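You operate a simulated robot arm through the tools that you are given. There is no shell and no other tool.

You run a simulated two-armed robot. Do the job below in one go: nothing can be reset, and whatever is moved stays where it is left.

Task
Fold the blue cover in half, then bring the cart back to BENCH.
Fine: the rail goes up before the cart rolls; brake on at the end.

Only the result counts: the job must be done as asked and must still hold three seconds after the hand-in. Knocking over, shifting, dropping, spilling or breaking anything else fails it. Lids that push on must go on centred and level and be pressed home; caps that screw on are set level and turned clockwise until they are tight. Flat cloth is picked up by pressing the open fingertips on it (5 to 10 N) and closing them slowly along it; thin cloth reads only 2 to 8 mm in the jaws.

Robot
Two 7-joint arms with fingered hands on one trunk, on a base that moves. Base frame: it is fixed to the floor where the robot stands at the start and does not move with it; the origin is under the middle of the robot, x ahead of it, y to its left, z up. Readings come in mm, rad, newtons and seconds.
The left shoulder is at the start at [80, 197, 1398], the right one opposite. With the tool pointing down near the work surface each hand reaches from about 100 to 560 mm from the robot's upright axis, wherever it stands, measured 20 degrees to its own side. Places, roughly: cart brake [400, -1400, 500]; cart rail [400, -1200, 700]; steel cart [600, -1200, 500]; top of the white bench [600, 600, 700]. Payload 4 kg a hand.
The tool frame of a hand sits at the grasp point between the pads (the TCP): z along the fingers, y along the line on which they close. The tips reach 26 mm beyond it. The gripper opens to 132 mm; its body begins 73 mm behind the TCP. The gripper is a hand of 4 fingers: y runs from the thumb to the fingers, the wrist lies at [0, 0, -239] in the tool frame, and closing takes about 1.5 s.
Orientation is that of the tool frame in the base frame, as a unit quaternion [x, y, z, w]. With the fingers straight down and closing along the base's y, the tool's x points along the base's -x, its y along +y and its z along -z.

Tools
- The arms move only by the tool drive_tool. It takes "left_plan", "right_plan" or both (then of equal length, played together; a hand with none holds still); each is a list of rows, each a list of 2 entries, a list of its own where there are three numbers: the turn, a rotation vector about the base's x, y, z in units of 45 degrees (1.0 is 45 degrees), then the shift along the base's x, y, z in units of 200 mm (1.0 is 200 mm). In form: [[[ax, ay, az], [x, y, z]], ...]. A call has 1 to 20 rows; each row is the pose to reach, as a shift and turn from the pose commanded when the call began. "left_grip" and "right_grip" are, for a hand that has rows, the opening in per cent of the stroke, from 0 (shut) to 100 (fully open), set as the call begins (left out, the last holds). A call with a number of a shift or a turn outside -1 to 1 is refused whole. A row lasts 0.2 s, in which the tool goes at most 50 mm and 0.15 rad; a call with a longer step from one row to the next is refused whole, and so is a gripper value outside its range. A pose out of reach is approached as far as the arm can. The call stops where the force on the tool passes 40 N (or 10 N more than at its start, if that is more) or the arm is blocked; 0.2 s more then pass. Each finger travels about 72 mm/s and halts on what it meets, pressing with about 26 N; the grip force reading is that of the motor and also rises with nothing between the fingers. The clock runs only during rows and for 0.2 s after the last one: add rows that repeat a pose to give the fingers time. The reply holds the time, the measured pose of the TCP, the force on the tool along the base axes, the opening and the grip force, in the units named above and with some noise, with the torque about the TCP (base axes, N m) and any sound that the robot's microphone picked up.
- Cameras (640 x 400 px; columns grow to the right, rows downward): "scene" is now at [80, -31.8, 1545.7]; the picture's right is [-0.50, -0.87, 0.00], its down [-0.79, 0.45, -0.42] and it looks along [0.36, -0.21, -0.91] (base axes); focal length 277 px, centre (320, 200). "left" rides on the left gripper at [-68, 2, -97] in its tool frame; the picture's right is [-0.03, -1.00, 0.00], its down [0.82, -0.02, -0.58] and it looks along [0.58, -0.01, 0.82] (tool axes); focal length 270 px, centre (320, 200). "right" rides on the right gripper at [68, 2, -97] in its tool frame; the picture's right is [-0.02, 1.00, 0.00], its down [-0.82, -0.02, -0.58] and it looks along [-0.58, -0.01, 0.82] (tool axes); focal length 270 px, centre (320, 200). There is no depth. A picture from a camera that has moved, and an enlarged one, comes with that camera's place and axes in the base frame and with its lens. The place of the scene camera against the robot may be out by one fixed shift of up to 18 mm in any direction.
- get_image(camera): a new picture of that camera. It takes no simulated time.
- move_column(by): slides the trunk up (or, below 0, down) by that many mm; the arms and the scene camera ride with it, the base frame stays. It gives what a move gives, with no picture.
- drive_base(legs): drives the robot by 1 to 6 legs, each [ahead, left, turn to the left] in mm, mm and rad, along the robot's own axes; the way and the turn of a leg run together, so that a leg with both is an arc; at most 1500 mm and 3.142 rad a leg. The arms and the cameras ride along, it lands a little off, and it stops where it bumps. It gives what a move gives.
- curl_fingers(finger1, finger2, finger3, thumb_bend, hand): sets how far each is bent, from 0 (flat) to 100 (curled in); at 30 the hand is open as for a grip, at 70 the pads meet at the TCP. One left out holds its place. A second passes; each finger stops where it meets its share of the squeeze, and holds until it gets a number again. A gripper value or a shape takes the hand back. It gives what a move gives, with no picture; readings hold the bend of each and the force on the fingers (four entries, about 0 where the hand has none), thumb and palm.
- hand_shape(shape, hand): the hand has 4 fingers and takes this shape, open, in about a second: jaw (thumb against the fingers, like two jaws); tri (thumb and two fingers); tip (a fingertip pinch); poke (one finger out to press); point (the index stretched); flat (the hand flat); cup (the hand cupped); fist (a fist). The gripper value then closes the fingers along that shape, each until it touches; the sizes above hold for jaw. It gives what a move gives, with no picture.
- head_to(pan, tilt): turns the head with the scene camera to pan (to the left, within 1.501 rad either way) and tilt (down, from -0.506 to 1.204), counted from straight ahead of the robot. It gives what a move gives.
- inspect(camera, box): a new picture of the part [left, top, right, bottom] of that camera's present view, enlarged. It takes no simulated time.
- sign_off(): hands the job in; it is judged then, once.

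Nothing tells you exact positions but the pictures and the camera data. Unless the task says otherwise, let go and move clear before handing in.

The tools are called after ">>>" as name(argument=value, ...) on one line, values as JSON. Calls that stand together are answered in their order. drive_tool: Moves the arms, as the interface text tells. Its arguments: {"type":"object","properties":{"left_plan":{"type":"array","items":{"type":"array"}},"left_grip":{"type":"number"},"right_plan":{"type":"array","items":{"type":"array"}},"right_grip":{"type":"number"}},"required":[]} The other tools are called the same way: move_column (by) moves the trunk up or down; hand_shape (shape, hand) gives the hand a shape; curl_fingers (finger1, finger2, finger3, thumb_bend, hand) moves the fingers one by one; drive_base (legs) drives the base; head_to (pan, tilt) turns the head that bears the scene camera; get_image (camera) takes a picture; inspect (camera, box) takes an enlarged picture of a part of a camera's view; sign_off () hands the job in.

At the start:

```text
clock: 0.0
left_eef_pos: [513.6, 31.6, 886.4]
left_orientation: [0.0, 1.0, 0.001, 0.0]
left_force: [0.2, -0.2, 0.1]
left_wrist_torque: [0.0, 0.0, 0.02]
left_gripper_width: 131.9
left_finger_force: 0.0
left_shape: jaw
left_bend: [30.0, 30.0, 30.0, 30.0]
left_finger forces: [0.1, 0.0, 0.0, 0.1, 0.0, 0.0]
right_eef_pos: [361.4, -366.5, 1017.2]
right_orientation: [0.002, 0.996, -0.048, 0.08]
right_force: [-0.1, 0.1, 0.4]
right_wrist_torque: [0.01, 0.02, -0.01]
right_gripper_width: 131.8
right_finger_force: 0.1
right_shape: jaw
right_bend: [30.0, 30.0, 30.0, 30.0]
right_finger forces: [0.0, 0.1, 0.1, 0.0, 0.0, 0.0]
trunk travel left (down, up): [-696.0, 144.0]
robot x, y, heading: [1.9, -0.9, -0.0]
head pan, tilt (commanded): [-0.52, 1.138]
```

scene: 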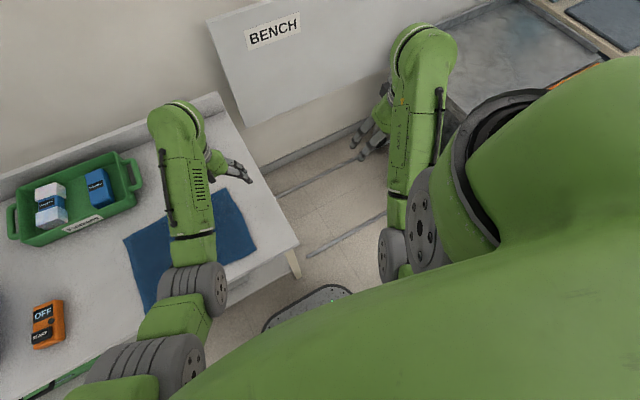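
right: 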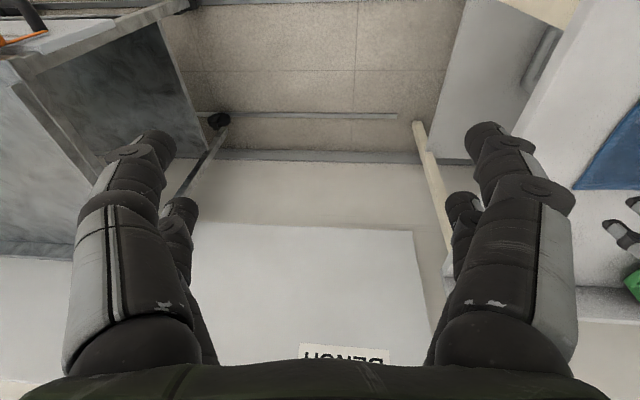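
left: 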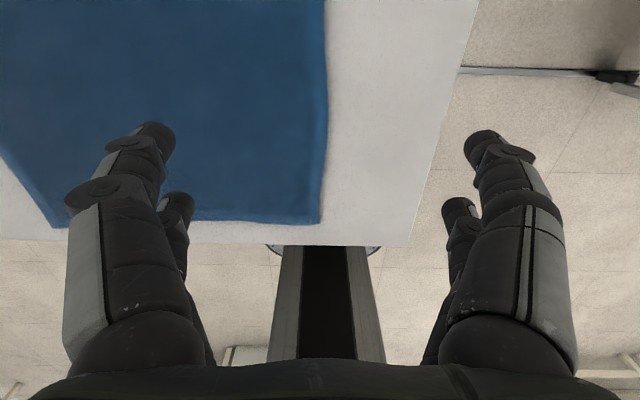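

I see a blue cloth on the white bench under the left hand, a green tray and an orange device beside it, and a steel cart off to the right. A "BENCH" sign hangs between them. I'll look around with the head before moving anything.

>>> head_to(pan=0.4, tilt=0.9)

>>> get_image(camera="scene")

>>> head_to(pan=-1.2, tilt=0.7)

>>> get_image(camera="scene")

>>> head_to(pan=-0.4, tilt=0.5)

>>> get_image(camera="scene")

```text
clock: 1.2
left_eef_pos: [513.7, 30.7, 879.6]
left_orientation: [-0.001, 1.0, 0.0, 0.0]
left_force: [0.5, 0.2, -0.6]
left_wrist_torque: [0.02, 0.01, 0.0]
left_gripper_width: 131.8
left_finger_force: 0.1
left_shape: jaw
left_bend: [30.0, 30.0, 30.0, 30.0]
left_finger forces: [0.0, 0.0, 0.0, 0.0, 0.2, 0.0]
right_eef_pos: [364.8, -367.5, 1011.7]
right_orientation: [0.002, 0.995, -0.049, 0.084]
right_force: [0.0, 0.7, 0.5]
right_wrist_torque: [-0.02, -0.01, -0.01]
right_gripper_width: 131.7
right_finger_force: 0.1
right_shape: jaw
right_bend: [30.0, 30.0, 30.0, 30.0]
right_finger forces: [0.1, 0.0, 0.1, 0.1, 0.1, 0.0]
trunk travel left (down, up): [-696.0, 144.0]
robot x, y, heading: [-1.4, -1.5, 0.001]
head pan, tilt (commanded): [0.4, 0.901]
```

```text
taken
camera scene: at [97.0, 27.6, 1555.9], right [0.39, -0.92, 0.0], down [-0.72, -0.3, -0.62], along [0.57, 0.24, -0.78], focal length 277 px, centre (320, 200)
```

scene: 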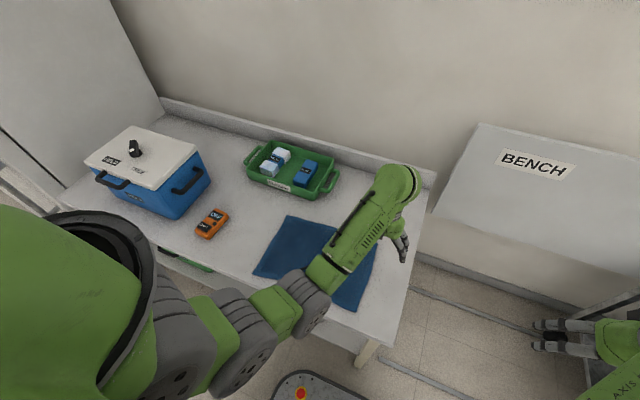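

```text
clock: 2.9
left_eef_pos: [512.1, 29.5, 874.4]
left_orientation: [-0.001, 1.0, 0.0, -0.001]
left_force: [-0.3, -0.8, -0.2]
left_wrist_torque: [-0.01, -0.02, 0.03]
left_gripper_width: 131.6
left_finger_force: 0.0
left_shape: jaw
left_bend: [30.0, 30.0, 30.0, 30.0]
left_finger forces: [0.0, 0.1, 0.0, 0.0, 0.0, 0.0]
right_eef_pos: [366.1, -369.1, 1010.7]
right_orientation: [0.001, 0.995, -0.052, 0.088]
right_force: [0.6, -1.1, 0.8]
right_wrist_torque: [0.02, 0.03, -0.01]
right_gripper_width: 132.0
right_finger_force: 0.0
right_shape: jaw
right_bend: [30.0, 30.0, 30.0, 30.0]
right_finger forces: [0.0, 0.0, 0.1, 0.0, 0.1, 0.1]
trunk travel left (down, up): [-696.0, 144.0]
robot x, y, heading: [-0.2, -3.4, 0.002]
head pan, tilt (commanded): [-1.201, 0.7]
```

```text
taken
camera scene: at [58.3, -80.9, 1566.6], right [-0.93, -0.36, 0.0], down [-0.23, 0.6, -0.76], along [0.28, -0.71, -0.64], focal length 277 px, centre (320, 200)
```

scene: 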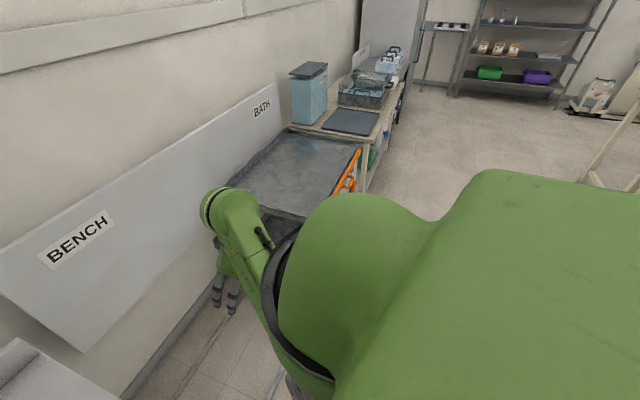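

```text
clock: 4.0
left_eef_pos: [513.2, 31.4, 874.4]
left_orientation: [0.001, 1.0, -0.001, 0.0]
left_force: [-0.1, 0.0, -0.6]
left_wrist_torque: [-0.02, -0.01, 0.01]
left_gripper_width: 131.7
left_finger_force: 0.0
left_shape: jaw
left_bend: [30.0, 30.0, 30.0, 30.0]
left_finger forces: [0.0, 0.0, 0.0, 0.1, 0.0, 0.1]
right_eef_pos: [366.2, -369.3, 1011.3]
right_orientation: [0.001, 0.995, -0.053, 0.088]
right_force: [0.2, 0.5, -0.4]
right_wrist_torque: [0.02, 0.01, 0.0]
right_gripper_width: 132.0
right_finger_force: 0.1
right_shape: jaw
right_bend: [30.0, 30.0, 30.0, 30.0]
right_finger forces: [0.1, 0.0, 0.0, 0.0, 0.0, 0.0]
trunk travel left (down, up): [-696.0, 144.0]
robot x, y, heading: [1.4, -1.9, 0.0]
head pan, tilt (commanded): [-0.4, 0.499]
```

```text
taken
camera scene: at [111.2, -37.3, 1583.7], right [-0.39, -0.92, 0.0], down [-0.44, 0.19, -0.88], along [0.81, -0.34, -0.48], focal length 277 px, centre (320, 200)
```

scene: 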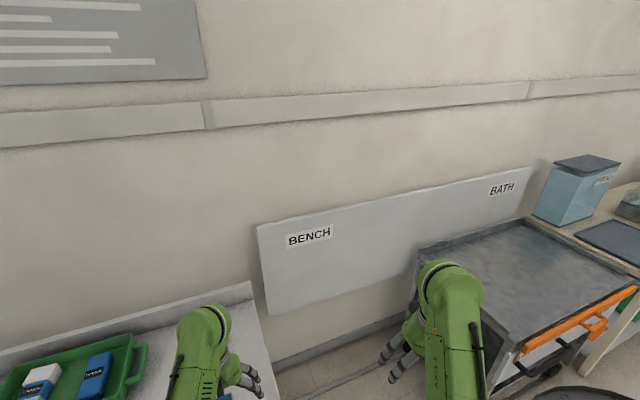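

The cloth lies roughly x 345–600, y 25–385 on the bench. The cart sits at BATH on floor rails, with an orange rail on its front. I'll look at the wall sheet and then take a closer look at the cloth and the cart.

>>> head_to(pan=0.3, tilt=0.1)

>>> get_image(camera="scene")

>>> head_to(pan=-1.3, tilt=0.5)

>>> inspect(camera="scene", box=[160, 40, 480, 240])

>>> head_to(pan=0.35, tilt=1.1)

>>> get_image(camera="scene")

>>> inspect(camera="scene", box=[200, 100, 440, 250])

```text
clock: 5.1
left_eef_pos: [512.9, 30.2, 875.5]
left_orientation: [0.0, 1.0, 0.0, 0.0]
left_force: [-0.4, -0.9, -0.7]
left_wrist_torque: [-0.01, 0.0, -0.02]
left_gripper_width: 132.1
left_finger_force: 0.0
left_shape: jaw
left_bend: [30.0, 30.0, 30.0, 30.0]
left_finger forces: [0.0, 0.1, 0.0, 0.1, 0.1, 0.0]
right_eef_pos: [367.9, -368.8, 1012.3]
right_orientation: [0.002, 0.995, -0.054, 0.09]
right_force: [-0.1, 0.3, 0.0]
right_wrist_torque: [0.0, 0.01, 0.0]
right_gripper_width: 131.7
right_finger_force: 0.1
right_shape: jaw
right_bend: [30.0, 30.0, 30.0, 30.0]
right_finger forces: [0.0, 0.0, 0.0, 0.1, 0.0, 0.0]
trunk travel left (down, up): [-696.0, 144.0]
robot x, y, heading: [2.4, 1.1, -0.001]
head pan, tilt (commanded): [0.3, 0.099]
```

```text
taken
camera scene: at [115.4, 25.3, 1621.3], right [0.29, -0.96, 0.0], down [-0.1, -0.03, -0.99], along [0.95, 0.29, -0.1], focal length 277 px, centre (320, 200)
```

scene: 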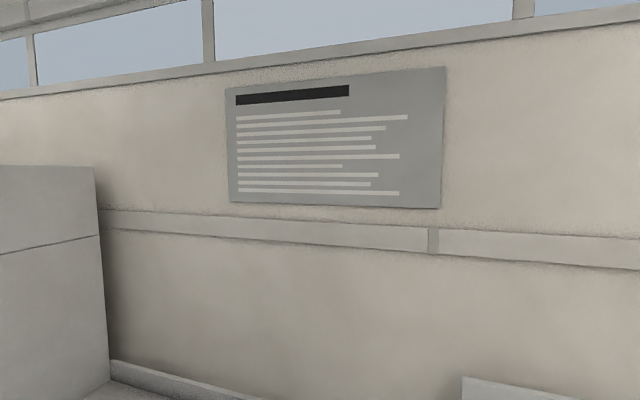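

```text
clock: 6.8
left_eef_pos: [513.6, 30.3, 875.8]
left_orientation: [0.0, 1.0, 0.0, 0.0]
left_force: [0.5, -0.2, 0.5]
left_wrist_torque: [0.0, -0.02, -0.05]
left_gripper_width: 131.9
left_finger_force: 0.2
left_shape: jaw
left_bend: [30.0, 30.0, 30.0, 30.0]
left_finger forces: [0.0, 0.0, 0.1, 0.0, 0.0, 0.0]
right_eef_pos: [367.0, -369.2, 1012.3]
right_orientation: [0.001, 0.994, -0.053, 0.09]
right_force: [-0.3, -0.2, -0.5]
right_wrist_torque: [0.0, 0.04, 0.04]
right_gripper_width: 131.9
right_finger_force: 0.0
right_shape: jaw
right_bend: [30.0, 30.0, 30.0, 30.0]
right_finger forces: [0.1, 0.0, 0.1, 0.0, 0.1, 0.0]
trunk travel left (down, up): [-696.0, 144.0]
robot x, y, heading: [-2.6, 6.3, -0.002]
head pan, tilt (commanded): [-1.3, 0.499]
```

```text
2.00 times, centred on (320, 140) of scene
camera zoom: at [51.9, -89.4, 1584.6], right [-0.96, -0.27, 0.0], down [-0.13, 0.46, -0.88], along [0.24, -0.85, -0.48], focal length 554 px, centre (320, 320)
```

zoom: 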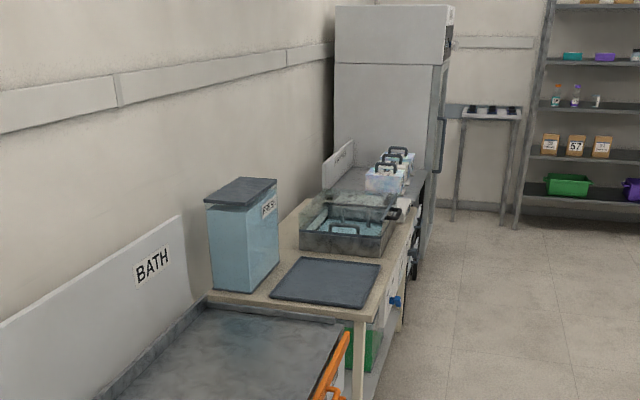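

```text
clock: 8.4
left_eef_pos: [513.3, 30.1, 874.6]
left_orientation: [0.0, 1.0, 0.0, 0.0]
left_force: [0.1, 0.0, -0.4]
left_wrist_torque: [0.02, 0.01, -0.02]
left_gripper_width: 132.2
left_finger_force: 0.1
left_shape: jaw
left_bend: [30.0, 30.0, 30.0, 30.0]
left_finger forces: [0.1, 0.0, 0.0, 0.0, 0.0, 0.0]
right_eef_pos: [367.8, -369.5, 1012.3]
right_orientation: [0.001, 0.994, -0.054, 0.09]
right_force: [0.0, 0.5, -0.2]
right_wrist_torque: [-0.01, -0.03, 0.0]
right_gripper_width: 131.8
right_finger_force: 0.0
right_shape: jaw
right_bend: [30.0, 30.0, 30.0, 30.0]
right_finger forces: [0.0, 0.0, 0.0, 0.0, 0.1, 0.1]
trunk travel left (down, up): [-696.0, 144.0]
robot x, y, heading: [-2.7, 1.0, 0.001]
head pan, tilt (commanded): [0.351, 1.1]
```

```text
taken
camera scene: at [86.8, 19.9, 1536.9], right [0.34, -0.94, 0.0], down [-0.84, -0.31, -0.45], along [0.43, 0.16, -0.89], focal length 277 px, centre (320, 200)
```

scene: 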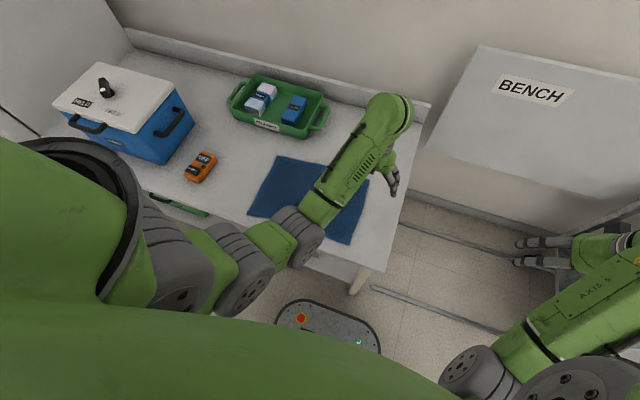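

```text
2.67 times, centred on (320, 175) of scene
camera zoom: at [86.8, 19.9, 1536.9], right [0.34, -0.94, 0.0], down [-0.84, -0.31, -0.45], along [0.43, 0.16, -0.89], focal length 739 px, centre (320, 267)
```

zoom: 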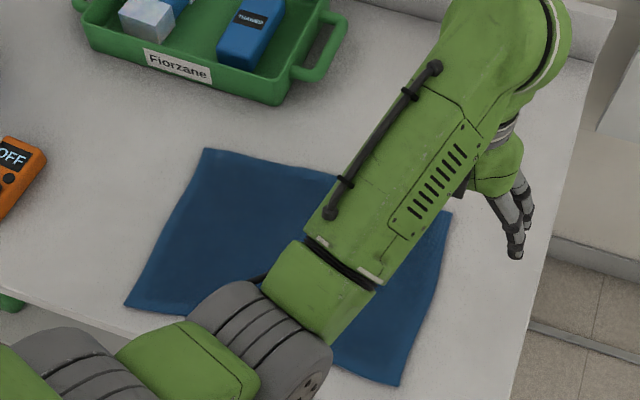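

The cloth's corners look to be near (604,380), (356,377), (370,29) and (623,31), with the tray and devices clear of it. I'll raise both hands and bring them over the near edge, so that I can lower the trunk for more reach.

>>> drive_tool(left_plan=[[[0, 0, 0], [-0.05, 0.1, 0.15]], [[0, 0, 0], [-0.1, 0.2, 0.3]], [[0, 0, 0], [-0.15, 0.3, 0.45]], [[0, 0, 0], [-0.2, 0.4, 0.6]], [[0, 0, 0], [-0.25, 0.5, 0.75]], [[0, 0, 0], [-0.3, 0.6, 0.9]], [[0, 0, 0], [-0.35, 0.7, 1.0]], [[0, 0, 0], [-0.4, 0.8, 1.0]], [[0, 0, 0], [-0.45, 0.9, 1.0]], [[0, 0, 0], [-0.45, 1.0, 1.0]]], right_plan=[[[0.013, 0.023, 0], [0, 0, 0.1]], [[0.027, 0.046, 0], [0, 0, 0.2]], [[0.04, 0.069, 0], [0, 0.1, 0.3]], [[0.054, 0.092, 0], [0, 0.2, 0.4]], [[0.068, 0.115, 0], [0, 0.3, 0.5]], [[0.081, 0.137, 0], [0, 0.4, 0.6]], [[0.095, 0.16, 0], [0, 0.5, 0.7]], [[0.108, 0.183, 0], [0, 0.6, 0.8]], [[0.122, 0.206, 0], [0, 0.7, 0.8]], [[0.135, 0.229, 0.005], [0, 0.8, 0.8]]])

>>> get_image(camera="scene")

>>> get_image(camera="left")

>>> get_image(camera="right")

```text
clock: 9.7
left_eef_pos: [483.9, 129.1, 1000.9]
left_orientation: [-0.001, 1.0, -0.001, 0.0]
left_force: [0.5, -0.6, -0.1]
left_wrist_torque: [0.04, 0.04, -0.01]
left_gripper_width: 131.8
left_finger_force: 0.1
left_shape: jaw
left_bend: [30.0, 30.0, 30.0, 30.0]
left_finger forces: [0.0, 0.1, 0.0, 0.1, 0.1, 0.0]
left hand out of reach, approached as far as the arm can: row 5, 6
right_eef_pos: [371.0, -371.6, 1021.4]
right_orientation: [0.077, 0.992, -0.05, 0.087]
right_force: [0.8, 0.6, 0.3]
right_wrist_torque: [-0.05, -0.01, -0.01]
right_gripper_width: 131.8
right_finger_force: 0.1
right_shape: jaw
right_bend: [30.0, 30.0, 30.0, 30.0]
right_finger forces: [0.0, 0.0, 0.0, 0.0, 0.0, 0.0]
right hand out of reach, approached as far as the arm can: row 1, 2, 3, 4, 5, 6
trunk travel left (down, up): [-696.0, 144.0]
robot x, y, heading: [-2.4, 1.1, -0.005]
head pan, tilt (commanded): [0.351, 1.1]
stopped in row 6 (right hand): the arm was blocked; the commanded pose is now the measured one
```

```text
taken
camera scene: at [88.3, 20.1, 1537.9], right [0.34, -0.94, 0.0], down [-0.84, -0.31, -0.45], along [0.43, 0.16, -0.89], focal length 277 px, centre (320, 200)
```

scene: 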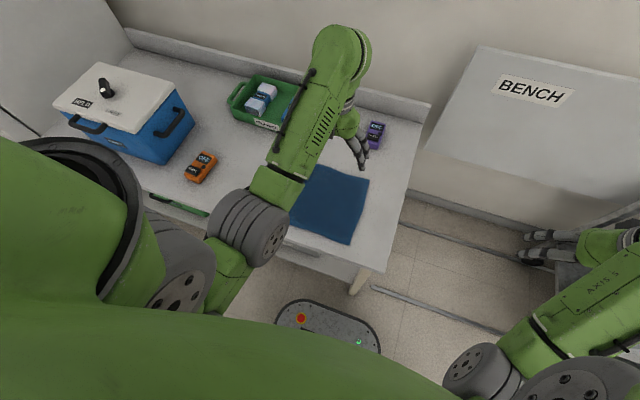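

```text
taken
camera left: at [551.2, 129.9, 1096.3], right [0.03, -1.0, 0.0], down [-0.82, -0.02, 0.58], along [-0.58, -0.02, -0.82], focal length 270 px, centre (320, 200)
```

left: 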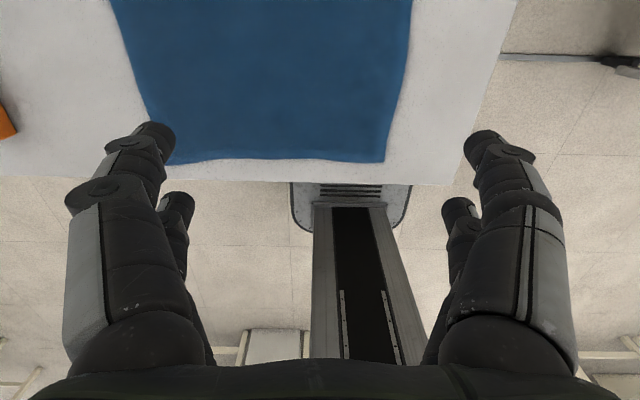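

```text
taken
camera right: at [289.3, -350.5, 1102.5], right [0.19, 0.98, -0.08], down [0.7, -0.07, 0.71], along [0.69, -0.19, -0.7], focal length 270 px, centre (320, 200)
```

right: 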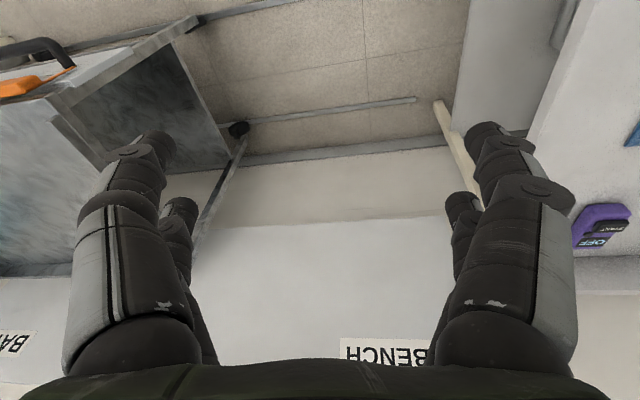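

The right arm was blocked, probably by a joint limit when folded up high, and the left arm couldn't go above z≈1000. I'll move the right hand forward, inward and slightly down to free it.

>>> drive_tool(right_plan=[[[0, 0, 0], [0.1, 0.05, -0.05]], [[0, 0, 0], [0.2, 0.15, -0.1]], [[0, 0, 0], [0.3, 0.25, -0.15]], [[0, 0, 0], [0.35, 0.4, -0.2]], [[0, 0, 0], [0.35, 0.55, -0.25]], [[0, 0, 0], [0.35, 0.7, -0.25]]])

>>> get_image(camera="scene")

```text
clock: 11.1
left_eef_pos: [481.5, 129.8, 999.7]
left_orientation: [-0.001, 1.0, 0.0, 0.001]
left_force: [-0.3, 0.6, 0.2]
left_wrist_torque: [0.01, -0.03, -0.03]
left_gripper_width: 131.6
left_finger_force: 0.0
left_shape: jaw
left_bend: [30.0, 30.0, 30.0, 30.0]
left_finger forces: [0.0, 0.0, 0.0, 0.0, 0.1, 0.1]
right_eef_pos: [439.1, -230.5, 970.0]
right_orientation: [0.078, 0.992, -0.049, 0.085]
right_force: [0.3, 1.3, -0.6]
right_wrist_torque: [0.01, 0.0, 0.01]
right_gripper_width: 131.9
right_finger_force: 0.0
right_shape: jaw
right_bend: [30.0, 30.0, 30.0, 30.0]
right_finger forces: [0.1, 0.1, 0.0, 0.0, 0.0, 0.1]
trunk travel left (down, up): [-696.0, 144.0]
robot x, y, heading: [-0.0, -1.1, 0.003]
head pan, tilt (commanded): [0.351, 1.1]
```

```text
taken
camera scene: at [86.4, 20.6, 1536.8], right [0.34, -0.94, 0.0], down [-0.84, -0.31, -0.45], along [0.43, 0.16, -0.89], focal length 277 px, centre (320, 200)
```

scene: 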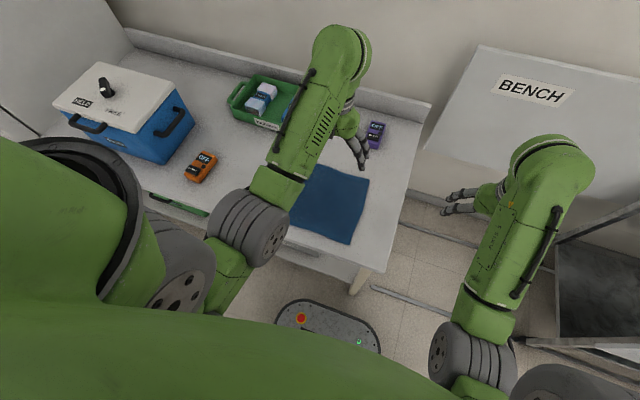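

The right arm is free now. I'll level the right hand so it points straight down, then shift the base left so the robot is centred on the cloth.

>>> drive_tool(right_plan=[[[0.03, 0.055, 0.05], [0, 0, 0]], [[0.06, 0.11, 0.1], [0, 0, 0]], [[0.095, 0.165, 0.15], [0, 0, 0]], [[0.125, 0.218, 0.2], [0, 0, 0]], [[0.125, 0.218, 0.2], [0, 0, 0]]])

>>> drive_base(legs=[[0, 190, 0]])

>>> get_image(camera="scene")

>>> get_image(camera="left")

>>> get_image(camera="right")

```text
clock: 12.3
left_eef_pos: [482.1, 128.4, 999.4]
left_orientation: [-0.001, 1.0, 0.0, 0.0]
left_force: [-0.2, -0.4, -0.1]
left_wrist_torque: [-0.03, 0.02, -0.01]
left_gripper_width: 131.9
left_finger_force: 0.0
left_shape: jaw
left_bend: [30.0, 30.0, 30.0, 30.0]
left_finger forces: [0.1, 0.0, 0.0, 0.0, 0.0, 0.0]
right_eef_pos: [438.9, -232.1, 969.3]
right_orientation: [0.0, 1.0, 0.0, 0.0]
right_force: [0.0, 0.6, -0.2]
right_wrist_torque: [0.01, -0.05, 0.01]
right_gripper_width: 131.9
right_finger_force: 0.0
right_shape: jaw
right_bend: [30.0, 30.0, 30.0, 30.0]
right_finger forces: [0.0, 0.1, 0.1, 0.0, 0.0, 0.0]
trunk travel left (down, up): [-696.0, 144.0]
robot x, y, heading: [1.6, 1.4, -0.002]
head pan, tilt (commanded): [0.351, 1.1]
```

```text
clock: 13.9
left_eef_pos: [482.2, 312.3, 1000.3]
left_orientation: [0.0, 1.0, 0.002, 0.0]
left_force: [-0.2, -0.5, -0.3]
left_wrist_torque: [0.02, 0.03, -0.02]
left_gripper_width: 131.8
left_finger_force: 0.0
left_shape: jaw
left_bend: [30.0, 30.0, 30.0, 30.0]
left_finger forces: [0.1, 0.0, 0.1, 0.0, 0.0, 0.1]
right_eef_pos: [439.9, -47.6, 967.6]
right_orientation: [0.0, 1.0, 0.002, 0.0]
right_force: [0.5, -0.6, -0.5]
right_wrist_torque: [0.01, 0.01, 0.01]
right_gripper_width: 131.9
right_finger_force: 0.0
right_shape: jaw
right_bend: [30.0, 30.0, 30.0, 30.0]
right_finger forces: [0.0, 0.1, 0.0, 0.0, 0.0, 0.1]
trunk travel left (down, up): [-696.0, 144.0]
robot x, y, heading: [-0.5, 186.8, -0.001]
head pan, tilt (commanded): [0.351, 1.1]
```

```text
taken
camera scene: at [86.8, 202.6, 1536.9], right [0.34, -0.94, 0.0], down [-0.84, -0.3, -0.45], along [0.43, 0.16, -0.89], focal length 277 px, centre (320, 200)
```

scene: 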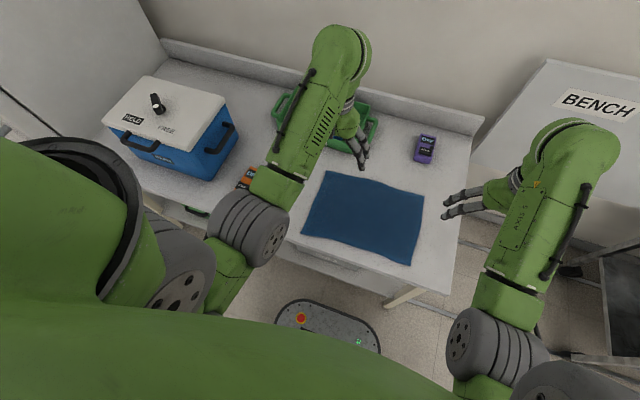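

```text
taken
camera left: at [550.3, 313.2, 1096.1], right [0.02, -1.0, 0.0], down [-0.82, -0.02, 0.58], along [-0.58, -0.01, -0.82], focal length 270 px, centre (320, 200)
```

left: 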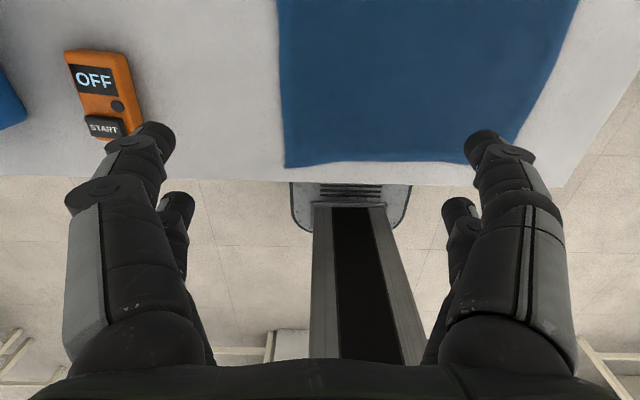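

```text
taken
camera right: at [370.5, -46.9, 1064.4], right [0.03, 1.0, 0.0], down [0.82, -0.02, 0.58], along [0.58, -0.01, -0.82], focal length 270 px, centre (320, 200)
```

right: 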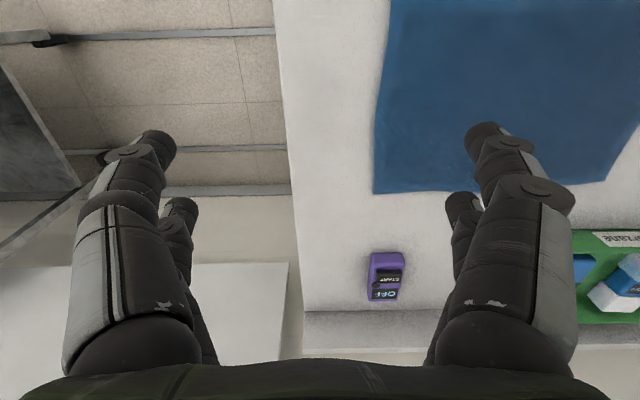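

Now the whole cloth is visible, and the views agree best with a surface height of about 730: corners near (584,360), (348,360), (362,25) and (604,28). I'll bring both hands above the two near corners with a partly closed grip.

>>> drive_tool(left_plan=[[[0, 0, 0], [-0.075, 0.011, -0.11]], [[0, 0, 0], [-0.15, 0.022, -0.22]], [[0, 0, 0], [-0.225, 0.034, -0.33]], [[0, 0, 0], [-0.3, 0.045, -0.44]], [[0, 0, 0], [-0.375, 0.056, -0.55]], [[0, 0, 0], [-0.45, 0.068, -0.66]], [[0, 0, 0], [-0.525, 0.079, -0.77]], [[0, 0, 0], [-0.6, 0.09, -0.88]], [[0, 0, 0], [-0.6, 0.09, -0.88]]], right_plan=[[[0, 0, 0], [-0.04, 0.065, -0.09]], [[0, 0, 0], [-0.08, 0.13, -0.18]], [[0, 0, 0], [-0.12, 0.195, -0.27]], [[0, 0, 0], [-0.16, 0.26, -0.36]], [[0, 0, 0], [-0.2, 0.325, -0.45]], [[0, 0, 0], [-0.245, 0.39, -0.54]], [[0, 0, 0], [-0.285, 0.455, -0.63]], [[0, 0, 0], [-0.325, 0.515, -0.72]], [[0, 0, 0], [-0.325, 0.515, -0.72]]], left_grip=30, right_grip=30)

>>> get_image(camera="scene")

>>> get_image(camera="left")

>>> get_image(camera="right")

```text
clock: 15.9
left_eef_pos: [361.3, 332.7, 823.1]
left_orientation: [0.0, 1.0, 0.0, 0.0]
left_force: [0.8, 0.1, -0.3]
left_wrist_torque: [0.03, -0.03, -0.02]
left_gripper_width: 39.9
left_finger_force: 0.1
left_shape: jaw
left_bend: [73.0, 73.0, 73.0, 70.0]
left_finger forces: [0.0, 0.0, 0.0, 0.0, 0.0, 0.1]
right_eef_pos: [374.1, 59.4, 824.6]
right_orientation: [0.0, 1.0, 0.0, 0.0]
right_force: [0.3, 0.2, 0.1]
right_wrist_torque: [0.0, -0.02, -0.01]
right_gripper_width: 39.9
right_finger_force: 0.1
right_shape: jaw
right_bend: [73.0, 73.0, 73.0, 70.0]
right_finger forces: [0.0, 0.0, 0.0, 0.0, 0.0, 0.1]
trunk travel left (down, up): [-696.0, 144.0]
robot x, y, heading: [2.1, 186.4, -0.003]
head pan, tilt (commanded): [0.351, 1.1]
```

```text
taken
camera scene: at [87.0, 207.4, 1536.8], right [0.34, -0.94, 0.0], down [-0.84, -0.31, -0.45], along [0.43, 0.16, -0.89], focal length 277 px, centre (320, 200)
```

scene: 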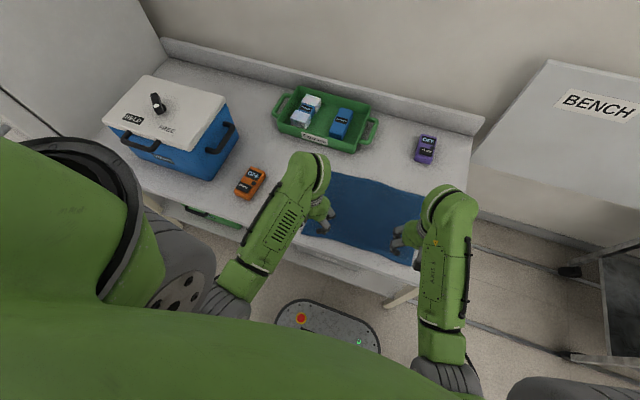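

```text
taken
camera left: at [430.2, 333.9, 919.2], right [0.02, -1.0, 0.0], down [-0.82, -0.02, 0.58], along [-0.58, -0.01, -0.82], focal length 270 px, centre (320, 200)
```

left: 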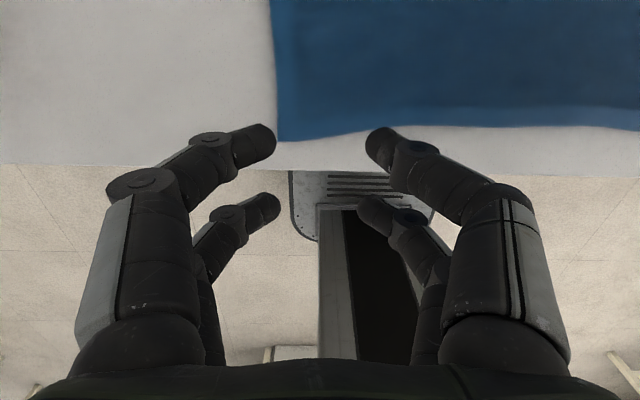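

```text
taken
camera right: at [305.7, 60.2, 920.8], right [0.03, 1.0, 0.0], down [0.82, -0.02, 0.58], along [0.58, -0.02, -0.82], focal length 270 px, centre (320, 200)
```

right: 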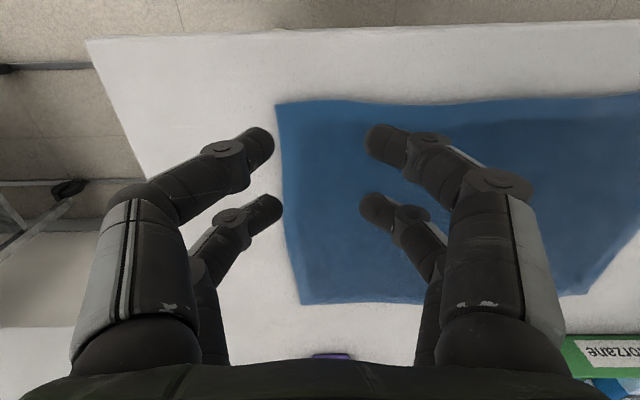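

The cloth surface is about z 720. Each jaw has two finger pairs at TCP x±18, so I'll shift both hands slightly so all tips are on the cloth, and descend to just above it.

>>> drive_tool(left_plan=[[[0, 0, 0], [0.02, 0, -0.08]], [[0, 0, 0], [0.04, 0, -0.16]], [[0, 0, 0], [0.055, 0, -0.22]], [[0, 0, 0], [0.055, 0, -0.25]], [[0, 0, 0], [0.055, 0, -0.25]]], right_plan=[[[0, 0, 0], [0.02, -0.02, -0.08]], [[0, 0, 0], [0.04, -0.03, -0.16]], [[0, 0, 0], [0.055, -0.045, -0.22]], [[0, 0, 0], [0.055, -0.045, -0.25]], [[0, 0, 0], [0.055, -0.045, -0.25]]])

>>> get_image(camera="left")

>>> get_image(camera="right")

```text
clock: 17.1
left_eef_pos: [374.4, 333.9, 772.7]
left_orientation: [0.0, 1.0, -0.001, 0.0]
left_force: [-0.1, -0.7, -0.3]
left_wrist_torque: [0.0, 0.03, 0.05]
left_gripper_width: 40.0
left_finger_force: 0.0
left_shape: jaw
left_bend: [73.0, 73.0, 73.0, 70.0]
left_finger forces: [0.0, 0.0, 0.0, 0.0, 0.0, 0.0]
right_eef_pos: [386.1, 49.6, 774.8]
right_orientation: [0.001, 1.0, 0.0, 0.0]
right_force: [0.5, -0.3, 0.4]
right_wrist_torque: [0.0, 0.0, -0.02]
right_gripper_width: 40.1
right_finger_force: 0.0
right_shape: jaw
right_bend: [73.0, 73.0, 73.0, 70.0]
right_finger forces: [0.0, 0.1, 0.0, 0.0, 0.0, 0.1]
trunk travel left (down, up): [-696.0, 144.0]
robot x, y, heading: [0.5, 185.3, -0.001]
head pan, tilt (commanded): [0.351, 1.1]
```

```text
taken
camera left: at [441.7, 334.2, 869.1], right [0.02, -1.0, 0.0], down [-0.82, -0.02, 0.58], along [-0.58, -0.01, -0.82], focal length 270 px, centre (320, 200)
```

left: 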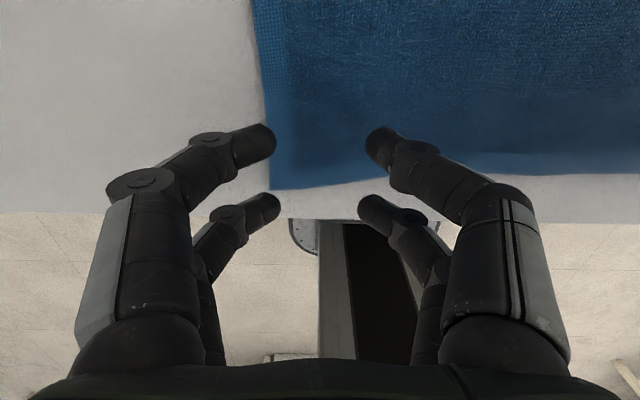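

```text
taken
camera right: at [316.5, 50.4, 871.5], right [0.03, 1.0, 0.0], down [0.82, -0.02, 0.58], along [0.58, -0.02, -0.82], focal length 270 px, centre (320, 200)
```

right: 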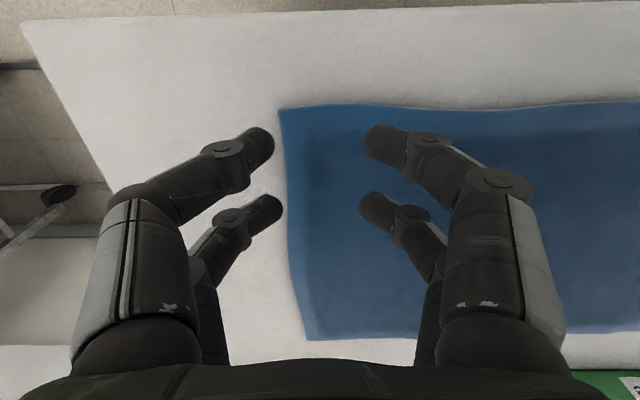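

Both hands are in position; the right one needs to go about 8 mm further in from the edge. I'll descend slowly until the tips touch.

>>> drive_tool(left_plan=[[[0, 0, 0], [0, -0.01, -0.03]], [[0, 0, 0], [0, -0.01, -0.06]], [[0, 0, 0], [0, -0.01, -0.08]], [[0, 0, 0], [0, -0.01, -0.08]]], right_plan=[[[0, 0, 0], [0, 0.02, -0.03]], [[0, 0, 0], [0, 0.04, -0.06]], [[0, 0, 0], [0, 0.04, -0.08]], [[0, 0, 0], [0, 0.04, -0.08]]])

```text
clock: 18.1
left_eef_pos: [373.4, 331.3, 757.2]
left_orientation: [0.0, 1.0, 0.0, -0.001]
left_force: [-0.3, 0.1, -0.2]
left_wrist_torque: [-0.03, 0.01, 0.04]
left_gripper_width: 40.0
left_finger_force: 0.1
left_shape: jaw
left_bend: [73.0, 73.0, 73.0, 70.0]
left_finger forces: [0.0, 0.1, 0.1, 0.0, 0.1, 0.0]
right_eef_pos: [385.0, 57.2, 757.8]
right_orientation: [0.0, 1.0, 0.0, 0.0]
right_force: [1.0, -0.6, 0.7]
right_wrist_torque: [0.02, 0.01, 0.0]
right_gripper_width: 40.2
right_finger_force: 0.1
right_shape: jaw
right_bend: [73.0, 73.0, 73.0, 70.0]
right_finger forces: [0.1, 0.0, 0.0, 0.0, 0.0, 0.0]
trunk travel left (down, up): [-696.0, 144.0]
robot x, y, heading: [-1.4, 186.8, -0.004]
head pan, tilt (commanded): [0.351, 1.1]
```

>>> drive_tool(left_plan=[[[0, 0, 0], [0, 0, -0.02]], [[0, 0, 0], [0, 0, -0.03]], [[0, 0, 0], [0, 0, -0.03]]], right_plan=[[[0, 0, 0], [0, 0, -0.02]], [[0, 0, 0], [0, 0, -0.03]], [[0, 0, 0], [0, 0, -0.03]]])

```text
clock: 18.9
left_eef_pos: [373.9, 331.0, 751.8]
left_orientation: [-0.001, 1.0, 0.001, 0.001]
left_force: [-0.7, -0.5, 0.2]
left_wrist_torque: [-0.02, 0.04, 0.0]
left_gripper_width: 39.9
left_finger_force: 0.1
left_shape: jaw
left_bend: [73.0, 73.0, 73.0, 70.0]
left_finger forces: [0.0, 0.0, 0.0, 0.0, 0.0, 0.1]
right_eef_pos: [385.4, 57.2, 753.4]
right_orientation: [0.001, 1.0, 0.0, 0.0]
right_force: [-0.3, -0.2, -0.9]
right_wrist_torque: [0.02, 0.02, 0.01]
right_gripper_width: 40.0
right_finger_force: 0.0
right_shape: jaw
right_bend: [73.0, 73.0, 73.0, 70.0]
right_finger forces: [0.0, 0.1, 0.0, 0.0, 0.1, 0.0]
trunk travel left (down, up): [-696.0, 144.0]
robot x, y, heading: [0.0, 186.9, -0.002]
head pan, tilt (commanded): [0.351, 1.1]
```

>>> drive_tool(left_plan=[[[0, 0, 0], [0, 0, -0.02]], [[0, 0, 0], [0, 0, -0.03]], [[0, 0, 0], [0, 0, -0.03]]], right_plan=[[[0, 0, 0], [0, 0, -0.02]], [[0, 0, 0], [0, 0, -0.03]], [[0, 0, 0], [0, 0, -0.03]]])

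>>> get_image(camera="left")

>>> get_image(camera="right")

```text
clock: 19.7
left_eef_pos: [373.1, 332.1, 747.7]
left_orientation: [0.0, 1.0, -0.001, 0.004]
left_force: [1.5, 0.5, 20.9]
left_wrist_torque: [0.16, 0.03, -0.01]
left_gripper_width: 40.9
left_finger_force: 0.1
left_shape: jaw
left_bend: [74.0, 74.0, 74.0, 70.0]
left_finger forces: [0.0, 0.0, 0.0, 0.1, 0.0, 0.0]
right_eef_pos: [384.4, 56.8, 749.2]
right_orientation: [0.0, 1.0, 0.0, 0.002]
right_force: [2.0, -0.1, 10.2]
right_wrist_torque: [0.03, -0.05, 0.01]
right_gripper_width: 40.2
right_finger_force: 0.0
right_shape: jaw
right_bend: [74.0, 74.0, 74.0, 70.0]
right_finger forces: [0.1, 0.1, 0.1, 0.1, 0.0, 0.0]
trunk travel left (down, up): [-696.0, 144.0]
robot x, y, heading: [0.2, 189.2, 0.001]
head pan, tilt (commanded): [0.351, 1.1]
```

```text
taken
camera left: at [440.8, 332.4, 844.9], right [0.03, -1.0, 0.0], down [-0.82, -0.02, 0.57], along [-0.57, -0.02, -0.82], focal length 270 px, centre (320, 200)
```

left: 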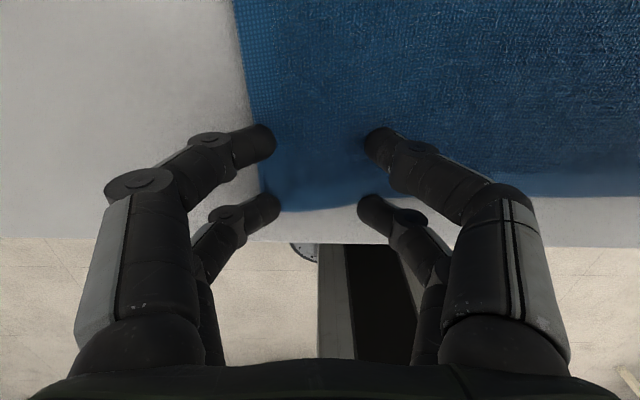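

```text
taken
camera right: at [315.4, 58.2, 844.9], right [0.03, 1.0, 0.0], down [0.81, -0.02, 0.58], along [0.58, -0.01, -0.81], focal length 270 px, centre (320, 200)
```

right: 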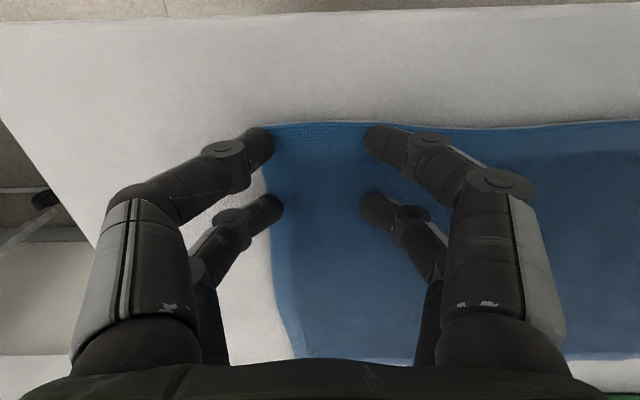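

The tips touched at TCP z≈749, with the left pressing 21 N and the right 10 N. I'll ease off, move a few mm further in from the near edge, and press again gently.

>>> drive_tool(left_plan=[[[0, 0, 0], [0, 0, 0.025]], [[0, 0, 0], [0.03, 0, 0.025]], [[0, 0, 0], [0.03, 0, 0.015]], [[0, 0, 0], [0.03, 0, 0.01]], [[0, 0, 0], [0.03, 0, 0.01]]], right_plan=[[[0, 0, 0], [0, 0, 0.02]], [[0, 0, 0], [0.02, 0, 0.02]], [[0, 0, 0], [0.02, 0, 0.01]], [[0, 0, 0], [0.02, 0, 0.002]], [[0, 0, 0], [0.02, 0, 0.002]]])

```text
clock: 20.9
left_eef_pos: [378.2, 331.7, 749.4]
left_orientation: [0.0, 1.0, 0.0, 0.002]
left_force: [-1.4, 0.4, 9.7]
left_wrist_torque: [0.06, 0.05, -0.01]
left_gripper_width: 39.9
left_finger_force: 0.0
left_shape: jaw
left_bend: [74.0, 74.0, 74.0, 70.0]
left_finger forces: [0.0, 0.0, 0.0, 0.0, 0.0, 0.0]
right_eef_pos: [389.0, 56.3, 747.8]
right_orientation: [0.0, 1.0, 0.0, 0.003]
right_force: [-0.5, 0.0, 11.5]
right_wrist_torque: [0.04, 0.02, 0.01]
right_gripper_width: 40.3
right_finger_force: 0.1
right_shape: jaw
right_bend: [74.0, 74.0, 74.0, 70.0]
right_finger forces: [0.0, 0.0, 0.0, 0.0, 0.0, 0.0]
trunk travel left (down, up): [-696.0, 144.0]
robot x, y, heading: [-1.1, 185.7, -0.006]
head pan, tilt (commanded): [0.351, 1.1]
```

>>> drive_tool(left_plan=[[[0, 0, 0], [0, 0, 0.001]], [[0, 0, 0], [0, 0, 0.001]], [[0, 0, 0], [0, 0, 0.001]]], right_plan=[[[0, 0, 0], [0, 0, 0.003]], [[0, 0, 0], [0, 0, 0.003]], [[0, 0, 0], [0, 0, 0.003]]], left_grip=25, right_grip=25)

>>> get_image(camera="left")

>>> get_image(camera="right")

```text
clock: 21.7
left_eef_pos: [377.6, 330.9, 748.6]
left_orientation: [-0.001, 1.0, 0.0, 0.0]
left_force: [-0.3, -1.8, 4.0]
left_wrist_torque: [-0.05, 0.0, -0.08]
left_gripper_width: 8.5
left_finger_force: 25.2
left_shape: jaw
left_bend: [73.0, 73.0, 73.0, 71.0]
left_finger forces: [0.0, 0.0, 0.0, 0.1, 0.0, 0.1]
right_eef_pos: [388.2, 57.4, 747.9]
right_orientation: [0.0, 1.0, 0.0, 0.0]
right_force: [-0.7, 1.4, 1.8]
right_wrist_torque: [0.01, 0.02, 0.04]
right_gripper_width: 10.7
right_finger_force: 25.7
right_shape: jaw
right_bend: [74.0, 73.0, 74.0, 71.0]
right_finger forces: [0.0, 0.0, 0.0, 0.0, 0.1, 0.0]
trunk travel left (down, up): [-696.0, 144.0]
robot x, y, heading: [-1.2, 189.3, -0.0]
head pan, tilt (commanded): [0.351, 1.1]
```

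```text
taken
camera left: at [447.1, 332.3, 844.2], right [0.02, -1.0, 0.0], down [-0.82, -0.02, 0.58], along [-0.58, -0.01, -0.82], focal length 270 px, centre (320, 200)
```

left: 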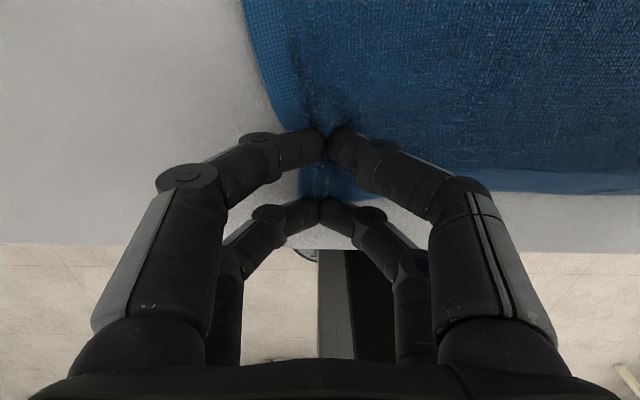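

```text
taken
camera right: at [320.0, 58.2, 844.3], right [0.03, 1.0, 0.0], down [0.82, -0.02, 0.58], along [0.58, -0.02, -0.82], focal length 270 px, centre (320, 200)
```

right: 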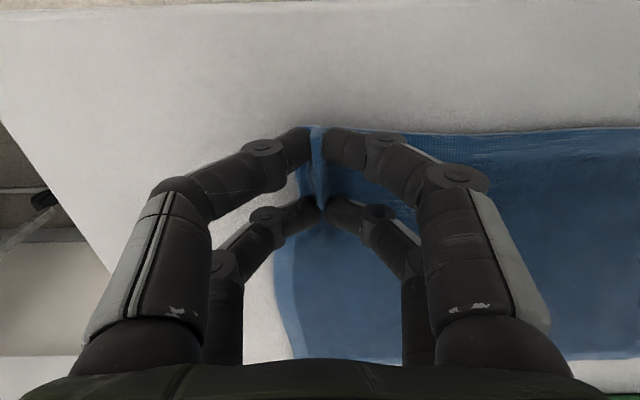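

Both hands have drawn a ridge of cloth between the fingertips. I'll close fully and check that the grip holds.

>>> drive_tool(left_plan=[[[0, 0, 0], [0, 0, 0]], [[0, 0, 0], [0, 0, 0.001]], [[0, 0, 0], [0, 0, 0.002]], [[0, 0, 0], [0, 0, 0.002]], [[0, 0, 0], [0, 0, 0.002]]], right_plan=[[[0, 0, 0], [0, 0, 0]], [[0, 0, 0], [0, 0, 0.001]], [[0, 0, 0], [0, 0, 0.002]], [[0, 0, 0], [0, 0, 0.002]], [[0, 0, 0], [0, 0, 0.002]]], left_grip=0, right_grip=0)

>>> get_image(camera="left")

>>> get_image(camera="right")

```text
clock: 22.9
left_eef_pos: [378.8, 331.7, 749.2]
left_orientation: [0.0, 1.0, 0.001, 0.001]
left_force: [-1.2, -1.4, 2.0]
left_wrist_torque: [-0.04, -0.01, -0.04]
left_gripper_width: 8.0
left_finger_force: 26.0
left_shape: jaw
left_bend: [73.0, 73.0, 73.0, 71.0]
left_finger forces: [0.0, 0.0, 0.0, 0.1, 0.0, 0.0]
right_eef_pos: [388.9, 57.2, 748.8]
right_orientation: [0.0, 1.0, 0.001, 0.0]
right_force: [-0.2, 2.0, 1.9]
right_wrist_torque: [0.02, 0.01, 0.04]
right_gripper_width: 10.4
right_finger_force: 26.0
right_shape: jaw
right_bend: [74.0, 73.0, 74.0, 71.0]
right_finger forces: [0.0, 0.0, 0.0, 0.0, 0.0, 0.0]
trunk travel left (down, up): [-696.0, 144.0]
robot x, y, heading: [0.3, 194.1, -0.001]
head pan, tilt (commanded): [0.351, 1.1]
```

```text
taken
camera left: at [447.2, 332.4, 844.7], right [0.02, -1.0, 0.0], down [-0.82, -0.02, 0.58], along [-0.58, -0.01, -0.82], focal length 270 px, centre (320, 200)
```

left: 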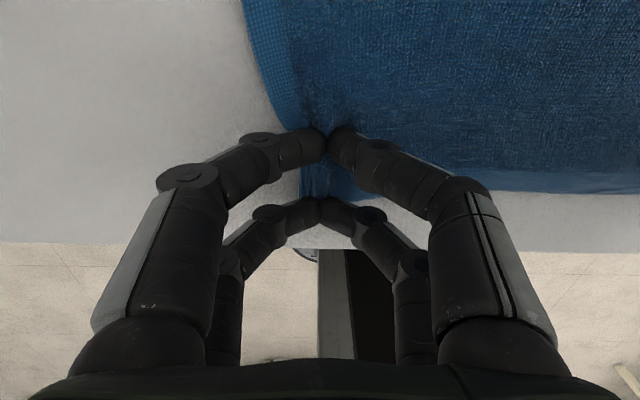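

```text
taken
camera right: at [320.3, 58.2, 844.6], right [0.03, 1.0, 0.0], down [0.82, -0.02, 0.58], along [0.58, -0.02, -0.82], focal length 270 px, centre (320, 200)
```

right: 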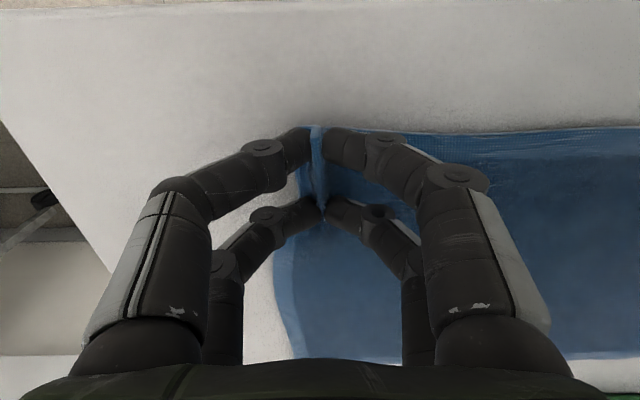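

The grip works, but a ridge running along x won't flip over cleanly in this fold. I'll let go, then re-grip with the hands turned 90° so the pinch line runs along the cloth's near edge.

>>> drive_tool(left_plan=[[[0, 0, 0], [0, 0, 0]], [[0, 0, 0], [0, 0, 0]], [[0, 0, 0], [0, 0, 0]], [[0, 0, 0], [0, 0, 0]], [[0, 0, 0], [0, 0, 0.1]], [[0, 0, 0], [0, 0, 0.3]], [[0, 0, 0], [0, 0, 0.5]], [[0, 0, 0], [0, 0, 0.7]], [[0, 0, 0], [0, 0, 0.7]]], right_plan=[[[0, 0, 0], [0, 0, 0]], [[0, 0, 0], [0, 0, 0]], [[0, 0, 0], [0, 0, 0]], [[0, 0, 0], [0, 0, 0]], [[0, 0, 0], [0, 0, 0.1]], [[0, 0, 0], [0, 0, 0.3]], [[0, 0, 0], [0, 0, 0.5]], [[0, 0, 0], [0, 0, 0.7]], [[0, 0, 0], [0, 0, 0.7]]], left_grip=30, right_grip=30)

>>> get_image(camera="left")

>>> get_image(camera="right")

```text
clock: 24.9
left_eef_pos: [378.2, 330.9, 889.5]
left_orientation: [0.001, 1.0, 0.0, 0.0]
left_force: [0.4, 0.3, -0.5]
left_wrist_torque: [0.0, 0.01, 0.03]
left_gripper_width: 39.5
left_finger_force: 0.0
left_shape: jaw
left_bend: [74.0, 74.0, 74.0, 70.0]
left_finger forces: [0.0, 0.0, 0.0, 0.0, 0.1, 0.0]
right_eef_pos: [387.7, 57.5, 888.3]
right_orientation: [0.0, 1.0, 0.001, 0.001]
right_force: [0.0, 0.9, -0.1]
right_wrist_torque: [0.01, -0.01, 0.03]
right_gripper_width: 39.5
right_finger_force: 0.1
right_shape: jaw
right_bend: [74.0, 74.0, 74.0, 70.0]
right_finger forces: [0.1, 0.0, 0.1, 0.1, 0.1, 0.1]
trunk travel left (down, up): [-696.0, 144.0]
robot x, y, heading: [1.7, 183.8, 0.001]
head pan, tilt (commanded): [0.351, 1.1]
```

```text
taken
camera left: at [446.8, 332.7, 985.1], right [0.02, -1.0, 0.0], down [-0.82, -0.02, 0.58], along [-0.58, -0.01, -0.82], focal length 270 px, centre (320, 200)
```

left: 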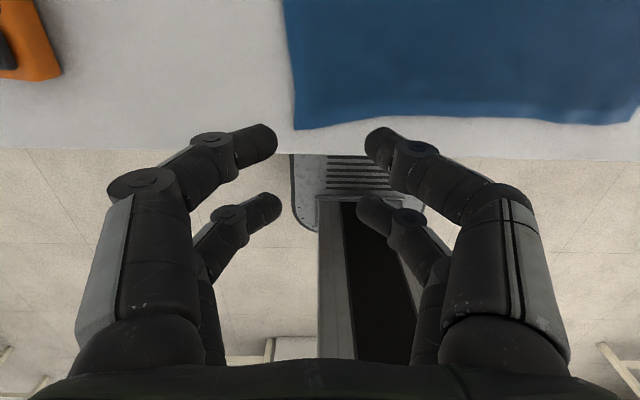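

```text
taken
camera right: at [319.5, 57.8, 984.7], right [0.03, 1.0, 0.0], down [0.82, -0.02, 0.58], along [0.58, -0.02, -0.82], focal length 270 px, centre (320, 200)
```

right: 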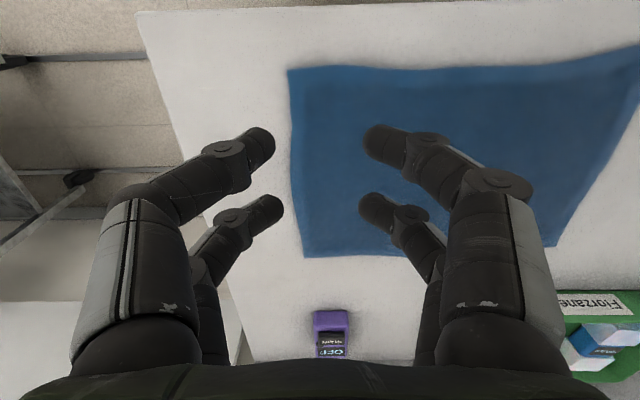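

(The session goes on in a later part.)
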